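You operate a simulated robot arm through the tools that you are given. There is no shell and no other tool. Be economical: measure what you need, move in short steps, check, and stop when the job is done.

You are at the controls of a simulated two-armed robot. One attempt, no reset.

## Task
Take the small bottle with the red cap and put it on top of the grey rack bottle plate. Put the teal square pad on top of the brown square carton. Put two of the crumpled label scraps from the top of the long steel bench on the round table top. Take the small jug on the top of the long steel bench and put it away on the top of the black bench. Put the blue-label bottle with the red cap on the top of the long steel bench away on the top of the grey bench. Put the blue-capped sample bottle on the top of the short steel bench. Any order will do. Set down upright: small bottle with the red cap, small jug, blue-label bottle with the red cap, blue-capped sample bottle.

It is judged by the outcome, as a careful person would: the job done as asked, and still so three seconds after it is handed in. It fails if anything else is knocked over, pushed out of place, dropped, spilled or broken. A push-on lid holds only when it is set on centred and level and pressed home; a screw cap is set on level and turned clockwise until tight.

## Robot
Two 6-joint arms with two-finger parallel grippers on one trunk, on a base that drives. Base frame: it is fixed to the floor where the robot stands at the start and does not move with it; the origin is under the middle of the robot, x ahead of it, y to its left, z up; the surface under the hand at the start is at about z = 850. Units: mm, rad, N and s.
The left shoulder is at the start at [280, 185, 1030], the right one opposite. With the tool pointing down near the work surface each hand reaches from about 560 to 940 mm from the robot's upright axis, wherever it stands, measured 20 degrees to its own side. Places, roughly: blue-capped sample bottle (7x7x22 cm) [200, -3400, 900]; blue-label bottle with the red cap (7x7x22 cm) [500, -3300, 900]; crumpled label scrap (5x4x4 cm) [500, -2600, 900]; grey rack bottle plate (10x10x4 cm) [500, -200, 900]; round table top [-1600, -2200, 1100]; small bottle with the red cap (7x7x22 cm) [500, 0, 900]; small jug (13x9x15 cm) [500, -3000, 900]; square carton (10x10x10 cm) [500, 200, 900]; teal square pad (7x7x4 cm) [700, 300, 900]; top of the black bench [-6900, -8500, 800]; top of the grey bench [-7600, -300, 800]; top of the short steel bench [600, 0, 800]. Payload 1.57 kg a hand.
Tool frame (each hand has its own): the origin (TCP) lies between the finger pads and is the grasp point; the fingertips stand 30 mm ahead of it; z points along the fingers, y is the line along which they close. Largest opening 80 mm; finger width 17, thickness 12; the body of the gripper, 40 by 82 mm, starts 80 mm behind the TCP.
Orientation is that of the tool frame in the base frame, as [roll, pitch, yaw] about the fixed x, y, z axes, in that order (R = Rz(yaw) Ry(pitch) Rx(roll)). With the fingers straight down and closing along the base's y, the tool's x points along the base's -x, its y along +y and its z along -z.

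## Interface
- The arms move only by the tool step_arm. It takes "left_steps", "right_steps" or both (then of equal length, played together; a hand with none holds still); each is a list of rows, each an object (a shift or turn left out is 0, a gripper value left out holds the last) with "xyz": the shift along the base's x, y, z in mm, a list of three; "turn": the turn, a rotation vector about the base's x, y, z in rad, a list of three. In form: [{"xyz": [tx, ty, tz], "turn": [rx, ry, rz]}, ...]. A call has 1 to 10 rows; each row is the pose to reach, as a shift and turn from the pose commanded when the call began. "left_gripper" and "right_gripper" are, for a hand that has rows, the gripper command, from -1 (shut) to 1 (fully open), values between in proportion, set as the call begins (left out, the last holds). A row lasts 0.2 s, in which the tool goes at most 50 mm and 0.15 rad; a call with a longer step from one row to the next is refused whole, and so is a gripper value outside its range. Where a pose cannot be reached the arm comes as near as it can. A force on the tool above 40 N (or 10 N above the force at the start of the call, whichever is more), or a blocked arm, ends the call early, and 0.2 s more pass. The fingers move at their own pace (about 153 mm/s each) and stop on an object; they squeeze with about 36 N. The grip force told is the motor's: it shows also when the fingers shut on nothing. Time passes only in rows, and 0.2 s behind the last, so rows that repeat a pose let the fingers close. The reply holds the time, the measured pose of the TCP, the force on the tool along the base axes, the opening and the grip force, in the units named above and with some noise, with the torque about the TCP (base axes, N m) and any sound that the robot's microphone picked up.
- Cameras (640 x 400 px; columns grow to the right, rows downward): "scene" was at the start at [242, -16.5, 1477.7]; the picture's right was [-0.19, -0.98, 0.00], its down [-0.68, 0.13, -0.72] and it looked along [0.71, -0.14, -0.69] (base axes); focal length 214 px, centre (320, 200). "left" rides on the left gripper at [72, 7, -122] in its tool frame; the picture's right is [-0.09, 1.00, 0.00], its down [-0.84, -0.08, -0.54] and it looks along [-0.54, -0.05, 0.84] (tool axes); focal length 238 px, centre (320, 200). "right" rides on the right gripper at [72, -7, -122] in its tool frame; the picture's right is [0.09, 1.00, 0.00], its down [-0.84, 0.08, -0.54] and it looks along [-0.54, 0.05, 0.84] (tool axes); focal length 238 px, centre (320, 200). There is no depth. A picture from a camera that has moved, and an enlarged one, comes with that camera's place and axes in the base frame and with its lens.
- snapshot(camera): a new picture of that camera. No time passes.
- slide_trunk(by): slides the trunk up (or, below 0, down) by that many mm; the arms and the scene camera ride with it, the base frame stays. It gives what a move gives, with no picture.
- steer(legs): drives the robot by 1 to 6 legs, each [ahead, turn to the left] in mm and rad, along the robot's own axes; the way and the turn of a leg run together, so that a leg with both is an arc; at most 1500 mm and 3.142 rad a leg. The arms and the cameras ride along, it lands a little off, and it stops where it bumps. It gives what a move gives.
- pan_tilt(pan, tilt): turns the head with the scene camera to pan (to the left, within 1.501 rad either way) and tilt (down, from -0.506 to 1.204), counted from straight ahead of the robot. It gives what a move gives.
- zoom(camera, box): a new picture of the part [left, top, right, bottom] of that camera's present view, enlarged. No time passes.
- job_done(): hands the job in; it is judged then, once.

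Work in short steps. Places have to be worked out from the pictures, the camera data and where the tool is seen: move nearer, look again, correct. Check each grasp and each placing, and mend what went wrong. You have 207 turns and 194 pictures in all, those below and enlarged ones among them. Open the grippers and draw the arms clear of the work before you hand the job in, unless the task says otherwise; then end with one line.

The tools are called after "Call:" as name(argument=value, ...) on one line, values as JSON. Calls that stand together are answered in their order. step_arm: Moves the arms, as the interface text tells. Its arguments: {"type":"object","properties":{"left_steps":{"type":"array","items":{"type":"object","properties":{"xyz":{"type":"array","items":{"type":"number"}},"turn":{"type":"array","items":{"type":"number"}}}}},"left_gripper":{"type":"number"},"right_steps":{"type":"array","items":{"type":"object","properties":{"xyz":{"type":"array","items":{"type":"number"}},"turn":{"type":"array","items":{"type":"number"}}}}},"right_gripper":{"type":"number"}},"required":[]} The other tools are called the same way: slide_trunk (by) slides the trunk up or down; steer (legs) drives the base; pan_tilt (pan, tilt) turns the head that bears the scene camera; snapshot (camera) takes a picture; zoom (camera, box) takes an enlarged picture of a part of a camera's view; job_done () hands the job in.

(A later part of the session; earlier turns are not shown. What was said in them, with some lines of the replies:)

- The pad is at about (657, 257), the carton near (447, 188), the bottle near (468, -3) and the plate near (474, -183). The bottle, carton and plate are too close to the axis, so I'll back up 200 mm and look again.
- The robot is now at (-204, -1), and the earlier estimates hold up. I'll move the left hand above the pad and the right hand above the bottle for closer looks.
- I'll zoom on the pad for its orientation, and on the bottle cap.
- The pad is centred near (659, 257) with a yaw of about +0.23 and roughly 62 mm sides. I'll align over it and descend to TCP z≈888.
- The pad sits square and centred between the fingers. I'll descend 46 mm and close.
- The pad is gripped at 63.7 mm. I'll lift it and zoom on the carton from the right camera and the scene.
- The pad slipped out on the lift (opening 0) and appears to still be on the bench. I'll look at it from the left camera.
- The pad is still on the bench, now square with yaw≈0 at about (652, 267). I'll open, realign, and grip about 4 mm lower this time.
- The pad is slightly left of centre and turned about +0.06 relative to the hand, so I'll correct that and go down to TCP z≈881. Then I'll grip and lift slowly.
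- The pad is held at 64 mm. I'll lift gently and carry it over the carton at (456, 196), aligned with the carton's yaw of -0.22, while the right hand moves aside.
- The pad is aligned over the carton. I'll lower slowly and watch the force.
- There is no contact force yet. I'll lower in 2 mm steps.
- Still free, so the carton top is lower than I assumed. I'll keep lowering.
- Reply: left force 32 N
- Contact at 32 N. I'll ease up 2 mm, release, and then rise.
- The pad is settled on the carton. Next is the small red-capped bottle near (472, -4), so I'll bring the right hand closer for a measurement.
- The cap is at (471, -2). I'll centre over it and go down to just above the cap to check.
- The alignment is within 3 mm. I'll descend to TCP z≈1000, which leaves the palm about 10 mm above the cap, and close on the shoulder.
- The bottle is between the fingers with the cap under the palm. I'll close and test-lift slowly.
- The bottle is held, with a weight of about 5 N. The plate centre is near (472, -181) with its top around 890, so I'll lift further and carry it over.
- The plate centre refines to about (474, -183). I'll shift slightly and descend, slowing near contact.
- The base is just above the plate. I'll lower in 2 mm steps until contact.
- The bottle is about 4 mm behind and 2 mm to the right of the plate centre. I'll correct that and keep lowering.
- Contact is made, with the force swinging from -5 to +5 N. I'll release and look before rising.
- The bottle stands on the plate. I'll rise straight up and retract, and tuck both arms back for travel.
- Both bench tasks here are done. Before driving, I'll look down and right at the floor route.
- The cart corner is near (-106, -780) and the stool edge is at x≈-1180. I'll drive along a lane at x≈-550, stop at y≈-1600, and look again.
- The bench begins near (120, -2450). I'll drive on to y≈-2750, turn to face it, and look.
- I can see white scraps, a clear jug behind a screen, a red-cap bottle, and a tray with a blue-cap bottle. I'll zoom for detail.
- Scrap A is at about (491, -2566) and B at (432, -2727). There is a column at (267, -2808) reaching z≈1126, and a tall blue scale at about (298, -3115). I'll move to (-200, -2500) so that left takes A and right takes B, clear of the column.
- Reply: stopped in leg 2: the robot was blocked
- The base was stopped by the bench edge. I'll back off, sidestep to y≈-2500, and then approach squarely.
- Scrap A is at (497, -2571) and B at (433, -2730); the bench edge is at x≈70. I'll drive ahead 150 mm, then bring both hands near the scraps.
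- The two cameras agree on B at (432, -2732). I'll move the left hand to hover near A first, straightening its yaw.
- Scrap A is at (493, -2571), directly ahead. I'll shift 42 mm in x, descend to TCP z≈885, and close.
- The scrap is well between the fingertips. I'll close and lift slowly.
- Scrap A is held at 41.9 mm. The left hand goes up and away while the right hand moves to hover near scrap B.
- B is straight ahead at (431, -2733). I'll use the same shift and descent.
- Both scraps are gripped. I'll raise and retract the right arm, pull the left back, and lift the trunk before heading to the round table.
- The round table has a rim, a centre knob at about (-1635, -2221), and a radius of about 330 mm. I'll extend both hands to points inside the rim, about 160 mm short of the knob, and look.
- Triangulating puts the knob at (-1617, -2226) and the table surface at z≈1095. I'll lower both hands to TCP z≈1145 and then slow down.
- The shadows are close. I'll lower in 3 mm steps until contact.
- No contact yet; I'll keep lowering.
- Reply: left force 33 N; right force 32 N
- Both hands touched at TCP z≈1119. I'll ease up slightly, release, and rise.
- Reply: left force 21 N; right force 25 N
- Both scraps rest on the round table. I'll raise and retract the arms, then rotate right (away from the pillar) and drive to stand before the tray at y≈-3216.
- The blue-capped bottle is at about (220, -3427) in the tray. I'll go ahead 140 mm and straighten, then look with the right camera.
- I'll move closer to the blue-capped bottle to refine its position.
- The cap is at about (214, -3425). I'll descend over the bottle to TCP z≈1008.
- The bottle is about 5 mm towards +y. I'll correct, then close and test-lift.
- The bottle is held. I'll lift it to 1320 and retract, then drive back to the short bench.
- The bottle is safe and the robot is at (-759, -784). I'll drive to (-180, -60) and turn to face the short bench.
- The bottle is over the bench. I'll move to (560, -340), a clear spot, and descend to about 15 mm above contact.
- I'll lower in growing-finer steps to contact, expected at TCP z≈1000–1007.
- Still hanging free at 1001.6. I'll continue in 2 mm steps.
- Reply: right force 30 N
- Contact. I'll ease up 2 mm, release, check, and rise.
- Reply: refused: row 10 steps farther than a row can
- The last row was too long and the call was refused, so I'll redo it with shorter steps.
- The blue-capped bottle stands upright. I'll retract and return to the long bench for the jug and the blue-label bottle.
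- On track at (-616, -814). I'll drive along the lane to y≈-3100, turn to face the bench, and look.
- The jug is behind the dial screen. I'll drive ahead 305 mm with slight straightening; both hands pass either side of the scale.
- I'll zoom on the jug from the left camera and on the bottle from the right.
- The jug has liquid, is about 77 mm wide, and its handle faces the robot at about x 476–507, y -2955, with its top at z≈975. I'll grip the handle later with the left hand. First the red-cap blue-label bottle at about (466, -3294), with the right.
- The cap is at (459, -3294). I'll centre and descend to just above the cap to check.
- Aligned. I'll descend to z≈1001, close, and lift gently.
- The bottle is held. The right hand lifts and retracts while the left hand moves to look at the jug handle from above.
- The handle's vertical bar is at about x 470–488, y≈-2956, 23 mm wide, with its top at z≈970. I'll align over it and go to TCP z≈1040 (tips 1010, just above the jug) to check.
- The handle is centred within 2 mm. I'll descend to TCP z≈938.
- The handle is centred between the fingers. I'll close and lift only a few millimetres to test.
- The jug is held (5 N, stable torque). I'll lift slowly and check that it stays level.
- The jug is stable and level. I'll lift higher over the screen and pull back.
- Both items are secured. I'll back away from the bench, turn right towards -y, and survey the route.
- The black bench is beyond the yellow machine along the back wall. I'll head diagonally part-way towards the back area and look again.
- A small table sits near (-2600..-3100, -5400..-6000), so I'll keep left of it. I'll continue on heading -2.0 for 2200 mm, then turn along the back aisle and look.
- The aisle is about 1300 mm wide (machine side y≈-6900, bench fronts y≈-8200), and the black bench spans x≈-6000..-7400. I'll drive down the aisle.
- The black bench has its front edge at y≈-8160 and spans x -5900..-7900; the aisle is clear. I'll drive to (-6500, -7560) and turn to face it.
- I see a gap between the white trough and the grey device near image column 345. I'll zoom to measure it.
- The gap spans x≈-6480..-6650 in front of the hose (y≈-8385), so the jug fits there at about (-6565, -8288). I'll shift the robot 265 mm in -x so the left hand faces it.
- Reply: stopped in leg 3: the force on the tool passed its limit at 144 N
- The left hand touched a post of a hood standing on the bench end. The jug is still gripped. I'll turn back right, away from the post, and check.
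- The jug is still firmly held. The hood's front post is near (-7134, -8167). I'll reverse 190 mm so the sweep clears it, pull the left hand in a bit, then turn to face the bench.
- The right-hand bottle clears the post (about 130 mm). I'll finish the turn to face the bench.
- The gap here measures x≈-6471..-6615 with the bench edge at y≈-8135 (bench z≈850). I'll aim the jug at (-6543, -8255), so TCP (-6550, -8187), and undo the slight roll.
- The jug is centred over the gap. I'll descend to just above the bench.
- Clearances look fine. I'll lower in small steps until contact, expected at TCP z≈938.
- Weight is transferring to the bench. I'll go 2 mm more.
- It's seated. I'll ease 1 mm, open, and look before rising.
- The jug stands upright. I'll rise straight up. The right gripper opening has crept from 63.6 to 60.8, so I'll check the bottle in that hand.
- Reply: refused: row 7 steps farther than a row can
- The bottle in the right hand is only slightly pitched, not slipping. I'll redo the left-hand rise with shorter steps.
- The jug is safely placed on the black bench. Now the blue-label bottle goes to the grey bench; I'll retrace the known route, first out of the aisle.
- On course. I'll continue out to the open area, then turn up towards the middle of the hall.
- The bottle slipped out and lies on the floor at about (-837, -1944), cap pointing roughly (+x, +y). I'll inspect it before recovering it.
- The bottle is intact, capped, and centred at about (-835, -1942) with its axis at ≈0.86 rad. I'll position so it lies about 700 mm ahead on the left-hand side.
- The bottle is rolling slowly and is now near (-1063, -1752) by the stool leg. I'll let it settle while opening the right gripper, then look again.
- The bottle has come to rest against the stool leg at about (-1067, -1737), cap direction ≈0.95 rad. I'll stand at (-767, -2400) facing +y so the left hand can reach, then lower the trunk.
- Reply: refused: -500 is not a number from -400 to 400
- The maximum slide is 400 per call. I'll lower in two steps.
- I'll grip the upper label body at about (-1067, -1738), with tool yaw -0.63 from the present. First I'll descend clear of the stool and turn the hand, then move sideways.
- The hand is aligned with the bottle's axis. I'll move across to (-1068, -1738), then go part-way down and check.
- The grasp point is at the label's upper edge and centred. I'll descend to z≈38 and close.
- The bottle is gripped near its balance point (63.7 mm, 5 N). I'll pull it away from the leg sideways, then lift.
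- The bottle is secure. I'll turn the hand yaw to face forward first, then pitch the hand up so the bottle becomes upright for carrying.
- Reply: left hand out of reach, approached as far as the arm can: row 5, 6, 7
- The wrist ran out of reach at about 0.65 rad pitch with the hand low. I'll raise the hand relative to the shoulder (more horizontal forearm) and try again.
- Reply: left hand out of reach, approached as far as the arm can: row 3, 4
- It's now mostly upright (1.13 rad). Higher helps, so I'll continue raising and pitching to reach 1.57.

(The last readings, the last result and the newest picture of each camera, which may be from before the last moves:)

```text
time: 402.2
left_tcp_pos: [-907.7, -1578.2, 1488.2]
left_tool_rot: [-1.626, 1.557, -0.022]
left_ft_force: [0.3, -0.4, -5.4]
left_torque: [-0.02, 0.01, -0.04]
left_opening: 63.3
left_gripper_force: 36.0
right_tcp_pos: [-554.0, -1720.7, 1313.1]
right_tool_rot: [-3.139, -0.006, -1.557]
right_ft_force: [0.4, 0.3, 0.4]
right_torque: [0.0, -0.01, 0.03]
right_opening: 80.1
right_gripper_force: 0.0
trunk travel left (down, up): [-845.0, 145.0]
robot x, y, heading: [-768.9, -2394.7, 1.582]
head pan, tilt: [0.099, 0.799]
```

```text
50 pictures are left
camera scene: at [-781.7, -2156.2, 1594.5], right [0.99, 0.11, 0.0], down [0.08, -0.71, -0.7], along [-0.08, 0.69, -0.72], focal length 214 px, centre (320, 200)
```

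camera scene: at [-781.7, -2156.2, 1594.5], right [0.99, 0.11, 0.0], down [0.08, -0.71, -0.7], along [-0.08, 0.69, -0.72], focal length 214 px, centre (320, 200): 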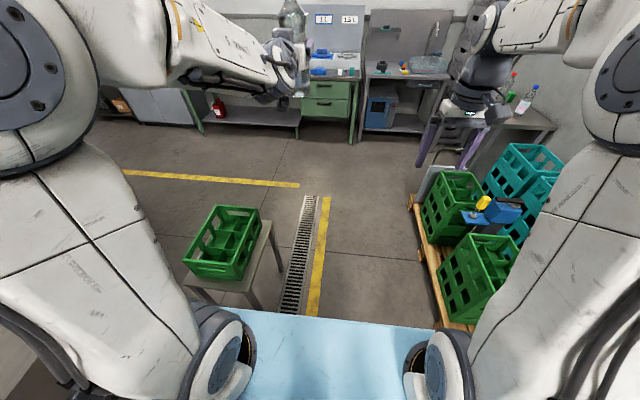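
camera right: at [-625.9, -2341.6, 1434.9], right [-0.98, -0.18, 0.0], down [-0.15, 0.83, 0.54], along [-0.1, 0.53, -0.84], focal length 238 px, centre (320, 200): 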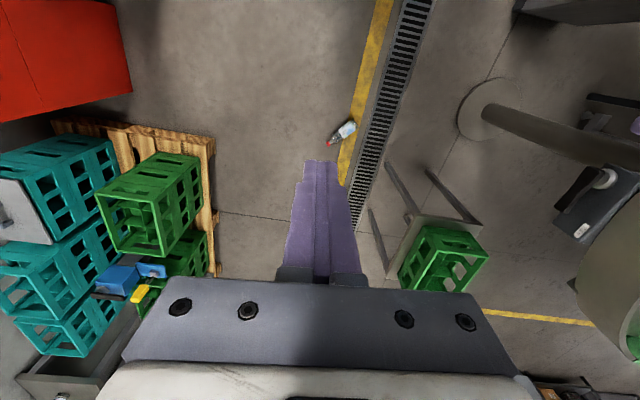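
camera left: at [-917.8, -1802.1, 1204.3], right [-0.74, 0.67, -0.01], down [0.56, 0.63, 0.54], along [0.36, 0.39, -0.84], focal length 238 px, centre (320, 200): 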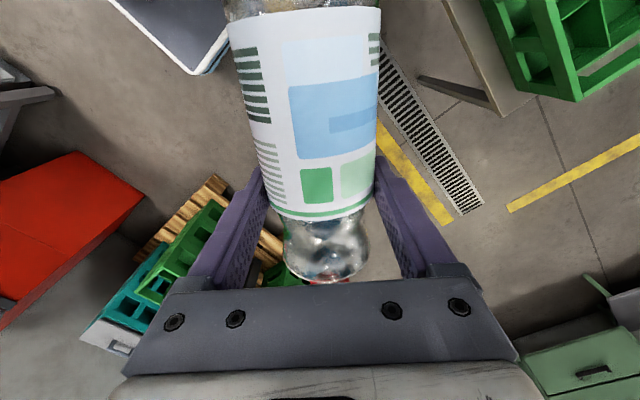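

The bottle is upright with the hand horizontal. I'll look left (west) to plan the way to the grey bench.

Call:
steer(legs=[[300, 0], [0, -0.15], [1200, 0], [0, 0.9]])

Call:
pan_tilt(pan=0.7, tilt=0.3)

Call:
snapshot(camera="scene")

```text
time: 412.9
left_tcp_pos: [-1276.6, -409.8, 1488.7]
left_tool_rot: [-1.705, 1.558, 0.655]
left_ft_force: [-0.1, 0.0, -4.2]
left_torque: [0.01, -0.09, -0.02]
left_opening: 63.3
left_gripper_force: 36.0
right_tcp_pos: [-920.4, -269.5, 1312.2]
right_tool_rot: [-3.138, -0.005, -0.797]
right_ft_force: [-0.5, -0.1, 0.5]
right_torque: [-0.02, -0.02, 0.02]
right_opening: 80.2
right_gripper_force: 0.0
trunk travel left (down, up): [-845.0, 145.0]
robot x, y, heading: [-616.5, -913.2, 2.349]
head pan, tilt: [0.099, 0.799]
```

```text
time: 413.9
left_tcp_pos: [-1276.5, -409.2, 1489.0]
left_tool_rot: [-1.729, 1.557, 0.629]
left_ft_force: [0.3, 1.1, -4.5]
left_torque: [0.0, -0.01, 0.0]
left_opening: 63.2
left_gripper_force: 35.7
right_tcp_pos: [-922.1, -271.2, 1312.3]
right_tool_rot: [-3.139, -0.006, -0.798]
right_ft_force: [0.3, -0.2, -0.7]
right_torque: [0.0, 0.0, 0.03]
right_opening: 79.9
right_gripper_force: 0.0
trunk travel left (down, up): [-845.0, 145.0]
robot x, y, heading: [-611.8, -909.9, 2.346]
head pan, tilt: [0.7, 0.3]
```

```text
49 pictures are left
camera scene: at [-818.7, -785.5, 1638.8], right [0.1, 1.0, 0.0], down [0.3, -0.03, -0.95], along [-0.95, 0.09, -0.3], focal length 214 px, centre (320, 200)
```

scene: 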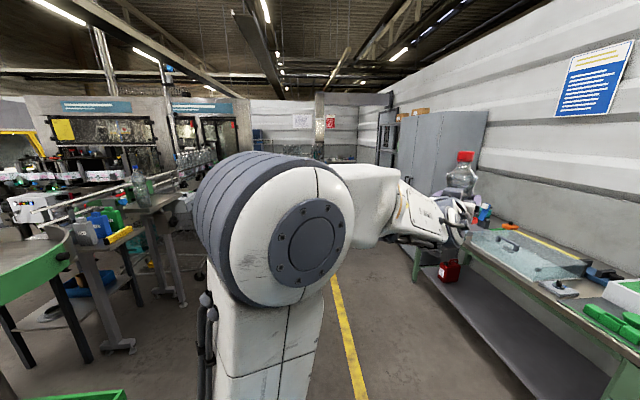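

The lane west is open between the conveyor tables (y<-1900) and the green bench (y≈0). I'll head west at y≈-800.

Call:
steer(legs=[[0, 0.71], [1000, 0], [900, 0]])

Call:
pan_tilt(pan=-0.15, tilt=0.25)

Call:
snapshot(camera="scene")

```text
time: 425.4
left_tcp_pos: [-3348.2, -886.9, 1489.1]
left_tool_rot: [-1.73, 1.559, 1.394]
left_ft_force: [-0.3, -0.1, -5.8]
left_torque: [0.0, -0.04, -0.03]
left_opening: 63.4
left_gripper_force: 35.9
right_tcp_pos: [-3189.2, -539.2, 1313.0]
right_tool_rot: [-3.138, -0.005, -0.033]
right_ft_force: [0.0, 0.5, -1.3]
right_torque: [0.03, 0.0, -0.02]
right_opening: 80.0
right_gripper_force: 0.2
trunk travel left (down, up): [-845.0, 145.0]
robot x, y, heading: [-2523.0, -788.0, 3.11]
head pan, tilt: [0.7, 0.3]
```

```text
time: 426.6
left_tcp_pos: [-3348.7, -886.1, 1489.1]
left_tool_rot: [-1.756, 1.556, 1.37]
left_ft_force: [-0.2, 0.0, -5.4]
left_torque: [-0.01, -0.05, 0.02]
left_opening: 63.4
left_gripper_force: 36.2
right_tcp_pos: [-3189.5, -539.4, 1312.3]
right_tool_rot: [-3.138, -0.005, -0.032]
right_ft_force: [0.8, 0.8, -0.5]
right_torque: [-0.01, -0.02, 0.01]
right_opening: 80.0
right_gripper_force: 0.0
trunk travel left (down, up): [-845.0, 145.0]
robot x, y, heading: [-2520.3, -783.8, 3.112]
head pan, tilt: [-0.15, 0.25]
```

```text
48 pictures are left
camera scene: at [-2776.4, -767.1, 1643.6], right [0.18, 0.98, 0.0], down [0.24, -0.04, -0.97], along [-0.95, 0.18, -0.25], focal length 214 px, centre (320, 200)
```

scene: 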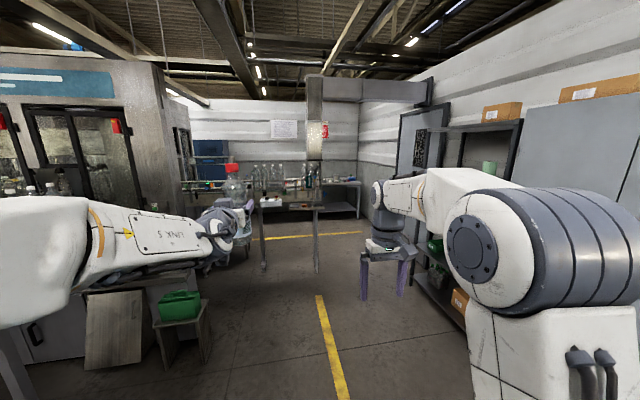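

There is a bottle table/conveyor ending at about (-5270, -330), with shelves at y≈800 on the right. I'll pass between them at y≈200, driving first to (-4300, 150).

Call:
steer(legs=[[0, -0.454], [1000, 0], [1010, 0], [0, 0.484]])

Call:
pan_tilt(pan=0.0, tilt=0.35)

Call:
snapshot(camera="scene")

```text
time: 437.4
left_tcp_pos: [-5019.9, 424.3, 1487.4]
left_tool_rot: [-2.165, 1.553, 0.48]
left_ft_force: [-0.6, 1.1, -5.4]
left_torque: [-0.01, -0.02, -0.03]
left_opening: 63.3
left_gripper_force: 36.1
right_tcp_pos: [-4717.5, 651.4, 1313.9]
right_tool_rot: [3.131, -0.023, -0.512]
right_ft_force: [-3.5, -15.8, 0.6]
right_torque: [0.6, -0.11, -0.06]
right_opening: 65.9
right_gripper_force: 0.1
trunk travel left (down, up): [-845.0, 145.0]
robot x, y, heading: [-4247.9, 133.5, 2.63]
head pan, tilt: [-0.15, 0.25]
stopped in leg 3: the force on the tool passed its limit at 52 N (the readings are from after the stop); the commanded pose is now the measured one
```

```text
time: 438.1
left_tcp_pos: [-5020.7, 424.9, 1487.7]
left_tool_rot: [-1.961, 1.556, 0.685]
left_ft_force: [0.5, -0.1, -4.8]
left_torque: [0.0, -0.03, 0.02]
left_opening: 63.5
left_gripper_force: 36.0
right_tcp_pos: [-4716.4, 654.8, 1312.7]
right_tool_rot: [3.136, -0.022, -0.512]
right_ft_force: [-5.1, -18.8, 0.2]
right_torque: [0.78, -0.22, -0.03]
right_opening: 63.1
right_gripper_force: 0.1
trunk travel left (down, up): [-845.0, 145.0]
robot x, y, heading: [-4242.9, 133.7, 2.633]
head pan, tilt: [0.0, 0.351]
```

```text
47 pictures are left
camera scene: at [-4464.4, 255.6, 1634.3], right [0.49, 0.87, 0.0], down [0.3, -0.17, -0.94], along [-0.82, 0.46, -0.34], focal length 214 px, centre (320, 200)
```

scene: 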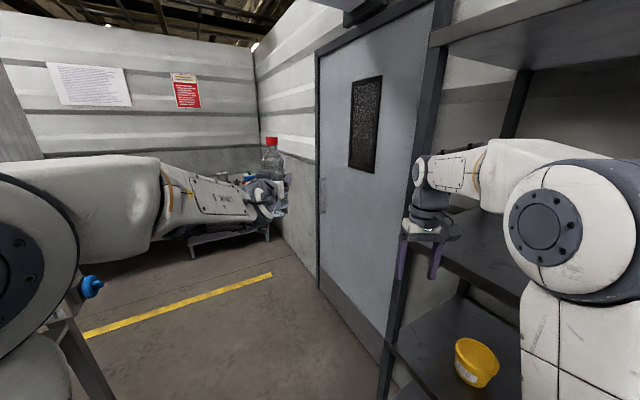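

The right fingers touched the shelf post. I'll pull the right hand back away from it first, then tuck it in.

Call:
step_arm(right_steps=[{"xyz": [5, -20, 0]}, {"xyz": [15, -55, 0]}, {"xyz": [25, -90, 0]}, {"xyz": [35, -120, 0]}, {"xyz": [35, -120, 0]}])

Call:
snapshot(camera="right")

Call:
snapshot(camera="scene")

```text
time: 439.3
left_tcp_pos: [-5019.5, 426.3, 1488.0]
left_tool_rot: [-1.973, 1.556, 0.667]
left_ft_force: [-0.9, -0.1, -5.1]
left_torque: [-0.04, -0.04, -0.01]
left_opening: 63.3
left_gripper_force: 36.1
right_tcp_pos: [-4681.8, 535.6, 1312.7]
right_tool_rot: [3.135, -0.021, -0.516]
right_ft_force: [0.2, 0.3, 0.2]
right_torque: [0.06, 0.0, -0.03]
right_opening: 79.7
right_gripper_force: 0.1
trunk travel left (down, up): [-845.0, 145.0]
robot x, y, heading: [-4244.6, 133.4, 2.631]
head pan, tilt: [0.0, 0.351]
```

```text
46 pictures are left
camera right: at [-4618.2, 506.7, 1437.2], right [-0.41, -0.91, 0.01], down [-0.77, 0.35, 0.52], along [-0.48, 0.21, -0.85], focal length 238 px, centre (320, 200)
```

right: 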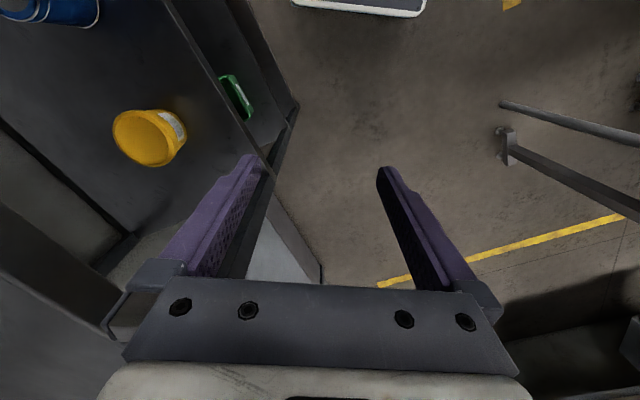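

```text
45 pictures are left
camera scene: at [-4463.8, 257.1, 1634.2], right [0.49, 0.87, 0.0], down [0.3, -0.17, -0.94], along [-0.82, 0.46, -0.34], focal length 214 px, centre (320, 200)
```

scene: 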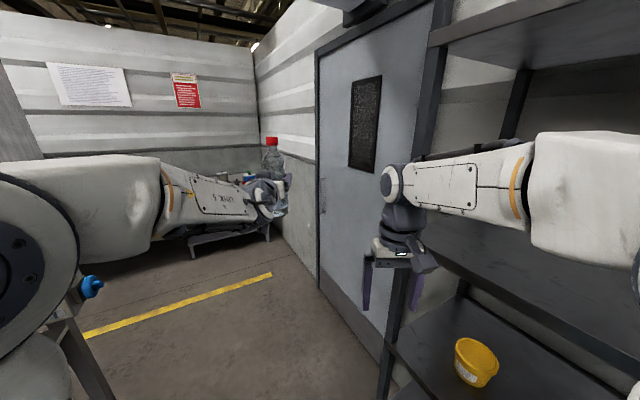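

The shelf is untouched and clear. I'll turn to face west and drive to x≈-5900 along y≈150.

Call:
steer(legs=[[0, 0.5], [900, 0], [750, 0]])

Call:
pan_tilt(pan=0.0, tilt=0.45)

Call:
snapshot(camera="scene")

```text
time: 449.0
left_tcp_pos: [-6684.2, -23.0, 1487.4]
left_tool_rot: [-1.982, 1.557, 1.192]
left_ft_force: [0.5, 0.0, -4.2]
left_torque: [0.0, -0.05, -0.03]
left_opening: 63.1
left_gripper_force: 36.0
right_tcp_pos: [-6447.7, 238.8, 1313.2]
right_tool_rot: [3.134, -0.021, 0.014]
right_ft_force: [0.2, -0.8, 0.2]
right_torque: [0.02, 0.03, 0.01]
right_opening: 79.9
right_gripper_force: 0.1
trunk travel left (down, up): [-845.0, 145.0]
robot x, y, heading: [-5866.2, 113.7, -3.128]
head pan, tilt: [0.0, 0.351]
```

```text
time: 449.6
left_tcp_pos: [-6684.3, -23.6, 1487.0]
left_tool_rot: [-2.045, 1.556, 1.126]
left_ft_force: [-0.5, -1.1, -4.5]
left_torque: [-0.03, -0.06, 0.01]
left_opening: 63.3
left_gripper_force: 35.9
right_tcp_pos: [-6448.1, 239.5, 1314.2]
right_tool_rot: [3.135, -0.021, 0.014]
right_ft_force: [0.8, -0.3, 0.6]
right_torque: [-0.02, -0.01, 0.04]
right_opening: 79.9
right_gripper_force: 0.0
trunk travel left (down, up): [-845.0, 145.0]
robot x, y, heading: [-5863.9, 113.5, -3.123]
head pan, tilt: [0.0, 0.45]
```

```text
44 pictures are left
camera scene: at [-6118.4, 108.6, 1625.0], right [-0.02, 1.0, 0.0], down [0.43, 0.01, -0.9], along [-0.9, -0.02, -0.44], focal length 214 px, centre (320, 200)
```

scene: 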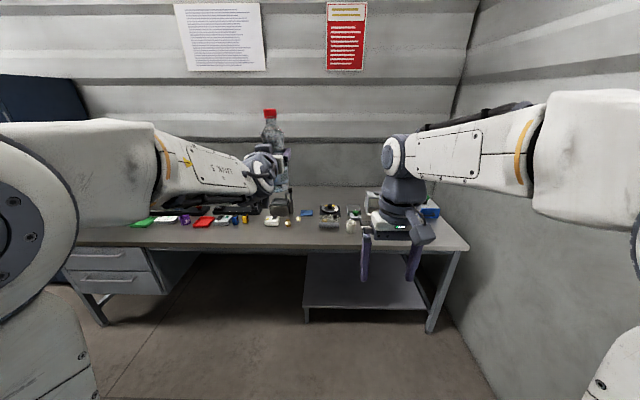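

The grey bench is ahead, with its front edge at x≈-7075. I'll zoom in to find clear space.

Call:
zoom(camera="scene", box=[80, 190, 480, 270])

```text
1.60 times, centred on (280, 230) of scene
camera zoom: at [-6118.4, 108.6, 1625.0], right [-0.02, 1.0, 0.0], down [0.43, 0.01, -0.9], along [-0.9, -0.02, -0.44], focal length 343 px, centre (384, 152)
```

zoom: 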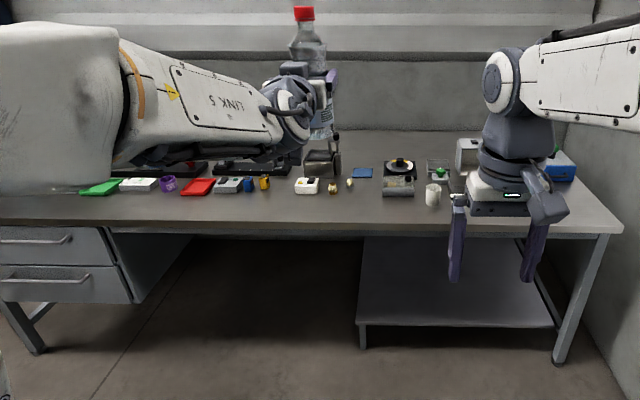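

The front strip of about 215 mm is free. I'll drive ahead 480 mm so the bottle is over it at x≈-7165, then lower the trunk in stages.

Call:
steer(legs=[[480, 0]])

Call:
step_arm(right_steps=[{"xyz": [10, 20, 30]}, {"xyz": [20, 40, 60]}, {"xyz": [30, 60, 90]}, {"xyz": [30, 70, 120]}])

Call:
slide_trunk(by=-380)

Call:
snapshot(camera="scene")

Call:
snapshot(camera="left")

```text
time: 452.6
left_tcp_pos: [-7176.5, -37.7, 1487.5]
left_tool_rot: [-2.011, 1.557, 1.166]
left_ft_force: [1.0, -0.2, -4.3]
left_torque: [0.01, -0.08, -0.02]
left_opening: 63.4
left_gripper_force: 35.6
right_tcp_pos: [-6940.6, 226.3, 1314.0]
right_tool_rot: [3.134, -0.022, 0.018]
right_ft_force: [-0.5, 0.6, -0.2]
right_torque: [0.0, 0.02, -0.01]
right_opening: 79.8
right_gripper_force: 0.0
trunk travel left (down, up): [-845.0, 145.0]
robot x, y, heading: [-6357.9, 106.8, -3.12]
head pan, tilt: [0.0, 0.45]
```

```text
time: 453.6
left_tcp_pos: [-7177.5, -35.6, 1487.0]
left_tool_rot: [-2.036, 1.556, 1.143]
left_ft_force: [0.8, 0.3, -5.1]
left_torque: [0.0, -0.02, 0.02]
left_opening: 63.4
left_gripper_force: 36.1
right_tcp_pos: [-6910.8, 296.0, 1436.0]
right_tool_rot: [3.135, -0.02, 0.019]
right_ft_force: [-0.3, -0.2, 0.9]
right_torque: [0.01, -0.01, -0.01]
right_opening: 79.8
right_gripper_force: 0.0
trunk travel left (down, up): [-845.0, 145.0]
robot x, y, heading: [-6358.7, 103.7, -3.12]
head pan, tilt: [0.0, 0.45]
```

```text
time: 457.2
left_tcp_pos: [-7176.5, -37.2, 1108.2]
left_tool_rot: [-2.031, 1.556, 1.147]
left_ft_force: [-0.3, -0.1, -5.2]
left_torque: [0.0, -0.05, 0.01]
left_opening: 63.6
left_gripper_force: 36.5
right_tcp_pos: [-6911.0, 296.0, 1055.9]
right_tool_rot: [3.133, -0.021, 0.017]
right_ft_force: [-0.4, -0.6, -0.2]
right_torque: [0.0, 0.0, 0.0]
right_opening: 79.8
right_gripper_force: 0.1
trunk travel left (down, up): [-465.0, 525.0]
robot x, y, heading: [-6357.5, 100.3, -3.12]
head pan, tilt: [0.0, 0.45]
```

```text
42 pictures are left
camera scene: at [-6611.2, 98.0, 1245.0], right [-0.02, 1.0, 0.0], down [0.44, 0.01, -0.9], along [-0.9, -0.02, -0.44], focal length 214 px, centre (320, 200)
```

scene: 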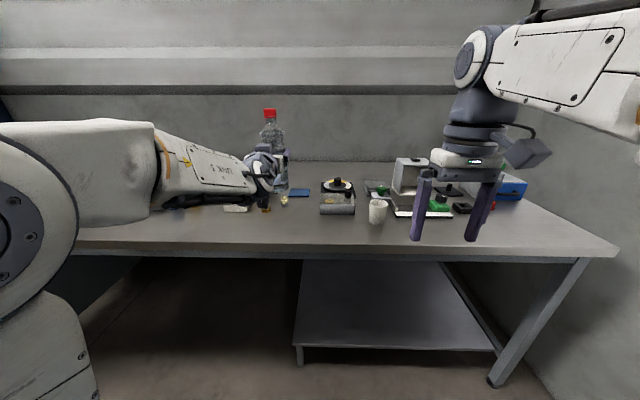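

```text
41 pictures are left
camera left: at [-7055.4, -38.3, 1035.2], right [0.03, -1.0, 0.08], down [0.53, 0.09, 0.84], along [-0.84, 0.01, 0.53], focal length 238 px, centre (320, 200)
```

left: 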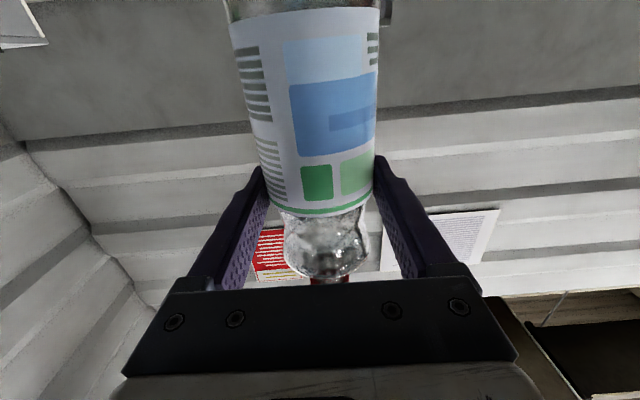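

The bottle hangs over the free front strip at (-7177, -37), with its base about 150 mm above the bench. I'll lower the trunk another 130 mm.

Call:
slide_trunk(by=-130)

Call:
snapshot(camera="scene")

Call:
snapshot(camera="right")

```text
time: 458.8
left_tcp_pos: [-7176.9, -36.7, 978.5]
left_tool_rot: [-2.026, 1.558, 1.15]
left_ft_force: [-0.2, -0.8, -4.7]
left_torque: [-0.02, -0.06, -0.04]
left_opening: 63.4
left_gripper_force: 35.9
right_tcp_pos: [-6911.8, 295.0, 925.6]
right_tool_rot: [3.133, -0.022, 0.017]
right_ft_force: [1.0, -1.0, 0.3]
right_torque: [0.01, 0.0, 0.0]
right_opening: 79.9
right_gripper_force: 0.0
trunk travel left (down, up): [-335.0, 655.0]
robot x, y, heading: [-6359.2, 107.3, -3.12]
head pan, tilt: [0.0, 0.45]
```

```text
40 pictures are left
camera scene: at [-6611.2, 98.0, 1115.0], right [-0.02, 1.0, 0.0], down [0.44, 0.01, -0.9], along [-0.9, -0.02, -0.44], focal length 214 px, centre (320, 200)
```

scene: 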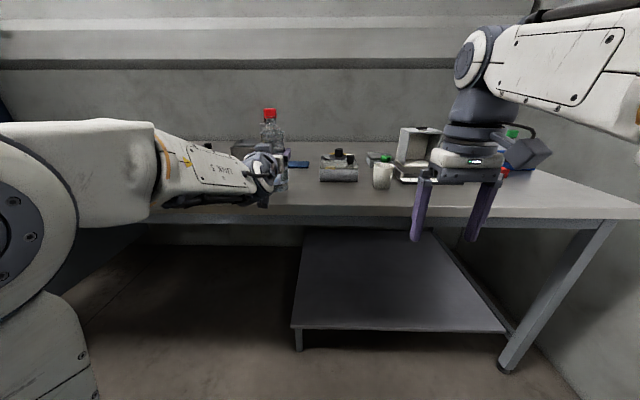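

```text
39 pictures are left
camera right: at [-6842.5, 304.8, 1048.9], right [0.11, -0.99, 0.01], down [-0.85, -0.09, 0.52], along [-0.52, -0.07, -0.85], focal length 238 px, centre (320, 200)
```

right: 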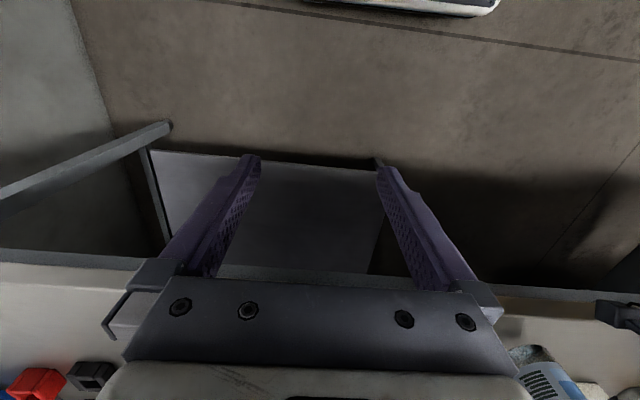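

The edge is confirmed at x≈-7071 and the bottle is over the bench. I'll lower by small trunk slides towards contact (expected TCP ≈957).

Call:
slide_trunk(by=-14)

Call:
zoom(camera="right", box=[480, 280, 640, 400])

```text
time: 459.4
left_tcp_pos: [-7177.6, -37.1, 963.5]
left_tool_rot: [-2.035, 1.556, 1.143]
left_ft_force: [0.2, 0.5, -5.8]
left_torque: [0.01, -0.03, -0.03]
left_opening: 63.2
left_gripper_force: 36.3
right_tcp_pos: [-6911.1, 295.9, 911.4]
right_tool_rot: [3.135, -0.02, 0.016]
right_ft_force: [0.6, -0.6, 0.3]
right_torque: [0.01, 0.0, 0.0]
right_opening: 80.2
right_gripper_force: 0.0
trunk travel left (down, up): [-321.0, 669.0]
robot x, y, heading: [-6360.5, 99.8, -3.12]
head pan, tilt: [0.0, 0.45]
```

```text
3.33 times, centred on (560, 340) of right
camera zoom: at [-6842.5, 304.8, 1034.9], right [0.11, -0.99, 0.01], down [-0.85, -0.09, 0.52], along [-0.52, -0.07, -0.85], focal length 794 px, centre (-480, -267)
```

zoom: 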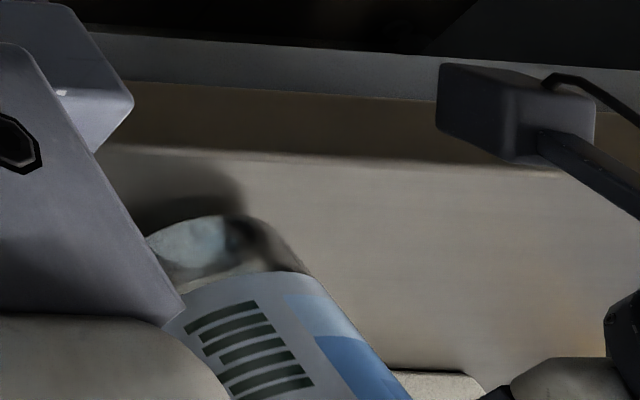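

Call:
slide_trunk(by=-5)

```text
time: 460.0
left_tcp_pos: [-7176.7, -37.8, 957.5]
left_tool_rot: [-2.039, 1.556, 1.14]
left_ft_force: [-0.5, -0.6, -5.3]
left_torque: [0.01, -0.05, 0.01]
left_opening: 63.5
left_gripper_force: 35.9
right_tcp_pos: [-6911.4, 296.8, 907.8]
right_tool_rot: [3.135, -0.021, 0.019]
right_ft_force: [0.5, -0.7, 0.3]
right_torque: [0.0, 0.01, 0.0]
right_opening: 79.8
right_gripper_force: 0.0
trunk travel left (down, up): [-316.0, 674.0]
robot x, y, heading: [-6361.8, 103.7, -3.122]
head pan, tilt: [0.0, 0.45]
```

Call:
slide_trunk(by=-4)

Call:
zoom(camera="right", box=[500, 320, 600, 400])

```text
time: 460.5
left_tcp_pos: [-7175.5, -36.8, 957.3]
left_tool_rot: [-1.523, 1.559, 1.655]
left_ft_force: [1.1, 0.7, 6.6]
left_torque: [-0.12, -0.25, 0.02]
left_opening: 63.5
left_gripper_force: 35.7
right_tcp_pos: [-6912.6, 296.0, 902.6]
right_tool_rot: [3.134, -0.021, 0.018]
right_ft_force: [-0.5, 0.3, -1.2]
right_torque: [0.0, 0.01, 0.0]
right_opening: 79.6
right_gripper_force: 0.0
trunk travel left (down, up): [-312.0, 678.0]
robot x, y, heading: [-6360.5, 105.0, -3.121]
head pan, tilt: [0.0, 0.45]
```

```text
5.00 times, centred on (550, 360) of right
camera zoom: at [-6842.1, 304.9, 1026.3], right [0.11, -0.99, 0.01], down [-0.85, -0.09, 0.52], along [-0.52, -0.07, -0.85], focal length 1192 px, centre (-830, -600)
```

zoom: 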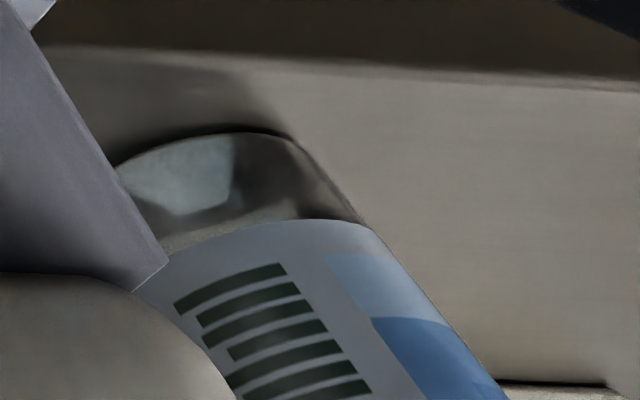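

The bottle is seated (force +6.6 N). I'll open the gripper and hold still, then check.

Call:
step_arm(left_steps=[{"xyz": [0, 0, 0]}, {"xyz": [0, 0, 0]}, {"xyz": [0, 0, 0]}, {"xyz": [0, 0, 0]}], left_gripper=1)

Call:
snapshot(camera="left")

Call:
snapshot(camera="right")

```text
time: 461.5
left_tcp_pos: [-7176.8, -38.1, 955.4]
left_tool_rot: [-1.996, 1.557, 1.18]
left_ft_force: [0.2, -0.4, -0.3]
left_torque: [-0.01, 0.0, -0.01]
left_opening: 80.1
left_gripper_force: 0.1
right_tcp_pos: [-6912.4, 296.9, 902.6]
right_tool_rot: [3.136, -0.02, 0.017]
right_ft_force: [-1.4, 0.2, -0.6]
right_torque: [0.04, 0.02, -0.04]
right_opening: 79.9
right_gripper_force: 0.0
trunk travel left (down, up): [-312.0, 678.0]
robot x, y, heading: [-6360.8, 101.9, -3.122]
head pan, tilt: [0.0, 0.45]
```

```text
36 pictures are left
camera left: at [-7055.3, -38.2, 882.4], right [0.03, -1.0, 0.08], down [0.53, 0.09, 0.84], along [-0.84, 0.01, 0.54], focal length 238 px, centre (320, 200)
```

left: 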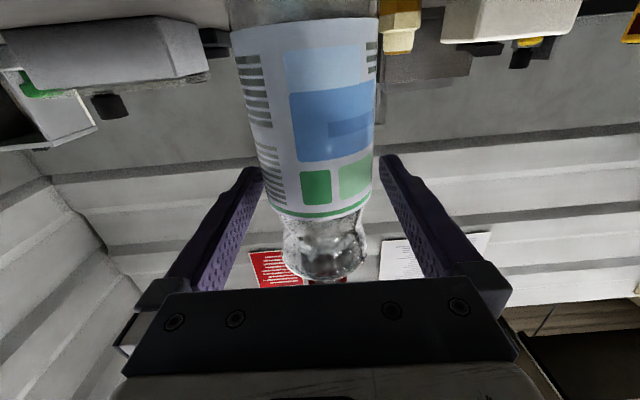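

```text
35 pictures are left
camera right: at [-6842.3, 304.9, 1026.0], right [0.11, -0.99, 0.01], down [-0.85, -0.09, 0.52], along [-0.52, -0.07, -0.85], focal length 238 px, centre (320, 200)
```

right: 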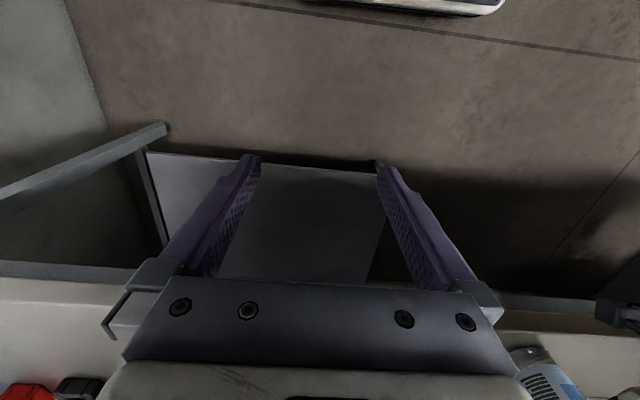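

The bottle stands free between open fingers. I'll reverse straight back to withdraw the hand.

Call:
steer(legs=[[-250, 0]])

Call:
snapshot(camera="scene")

Call:
snapshot(camera="left")

```text
time: 463.3
left_tcp_pos: [-6926.7, -31.7, 955.1]
left_tool_rot: [-2.002, 1.556, 1.174]
left_ft_force: [-0.4, -0.5, -0.1]
left_torque: [0.01, -0.01, 0.0]
left_opening: 80.0
left_gripper_force: 0.0
right_tcp_pos: [-6661.9, 301.9, 902.0]
right_tool_rot: [3.134, -0.02, 0.017]
right_ft_force: [-0.1, -1.1, 0.2]
right_torque: [0.0, 0.0, -0.04]
right_opening: 80.0
right_gripper_force: 0.1
trunk travel left (down, up): [-312.0, 678.0]
robot x, y, heading: [-6107.4, 107.0, -3.121]
head pan, tilt: [0.0, 0.45]
```

```text
34 pictures are left
camera scene: at [-6361.0, 103.5, 1092.0], right [-0.02, 1.0, 0.0], down [0.44, 0.01, -0.9], along [-0.9, -0.02, -0.44], focal length 214 px, centre (320, 200)
```

scene: 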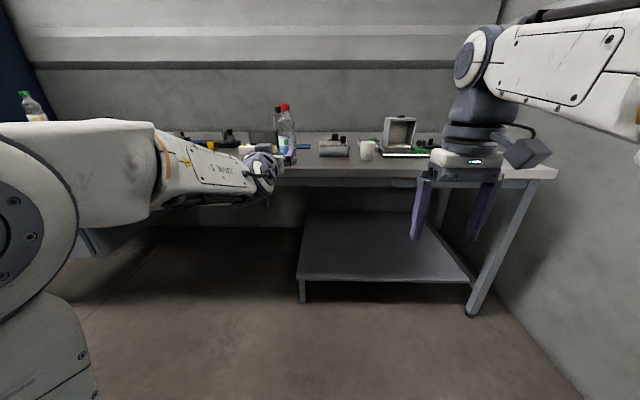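

```text
33 pictures are left
camera left: at [-6805.5, -32.3, 882.4], right [0.03, -1.0, 0.08], down [0.53, 0.08, 0.84], along [-0.84, 0.01, 0.54], focal length 238 px, centre (320, 200)
```

left: 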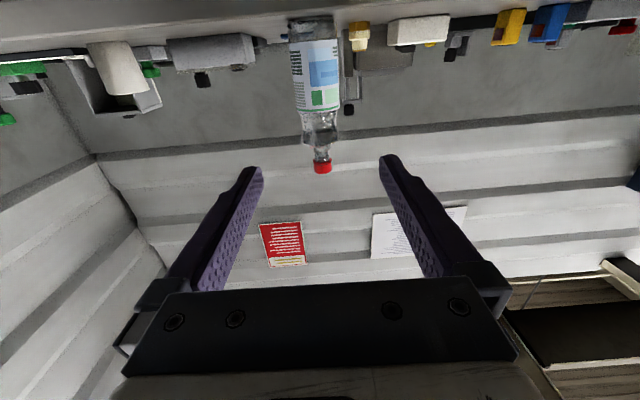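

All six placements are made and the arms are clear. I'll back off a little more before handing in.

Call:
steer(legs=[[-200, 0]])

Call:
zoom(camera="scene", box=[220, 80, 420, 220])

```text
time: 464.9
left_tcp_pos: [-6724.6, -31.4, 955.2]
left_tool_rot: [-2.003, 1.556, 1.18]
left_ft_force: [0.0, 0.3, 0.4]
left_torque: [-0.04, 0.0, 0.02]
left_opening: 80.2
left_gripper_force: 0.0
right_tcp_pos: [-6460.1, 302.9, 902.4]
right_tool_rot: [3.134, -0.021, 0.024]
right_ft_force: [0.8, -0.2, 1.0]
right_torque: [0.0, -0.01, -0.05]
right_opening: 80.0
right_gripper_force: 0.0
trunk travel left (down, up): [-312.0, 678.0]
robot x, y, heading: [-5906.2, 114.5, -3.113]
head pan, tilt: [0.0, 0.45]
```

```text
2.86 times, centred on (320, 150) of scene
camera zoom: at [-6159.0, 106.8, 1092.0], right [-0.03, 1.0, 0.0], down [0.44, 0.01, -0.9], along [-0.9, -0.02, -0.44], focal length 613 px, centre (320, 343)
```

zoom: 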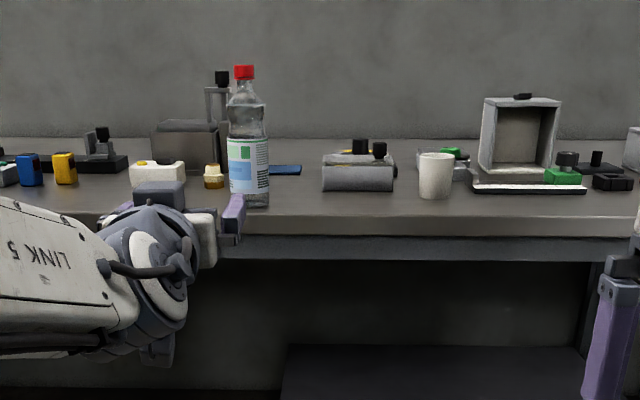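

The blue-label bottle stands upright on the grey bench and both grippers are open and clear, so I'm handing in.

Call:
job_done()

```text
The job is handed in.
```

All six items are in their asked places and the four bottles and jug stand upright, but the blue-label bottle was dropped on the floor on the way and picked up again intact, cap on and nothing spilled; the robot also bumped the long steel bench, a hood post on the black bench and a shelf post, with no visible damage or shift.
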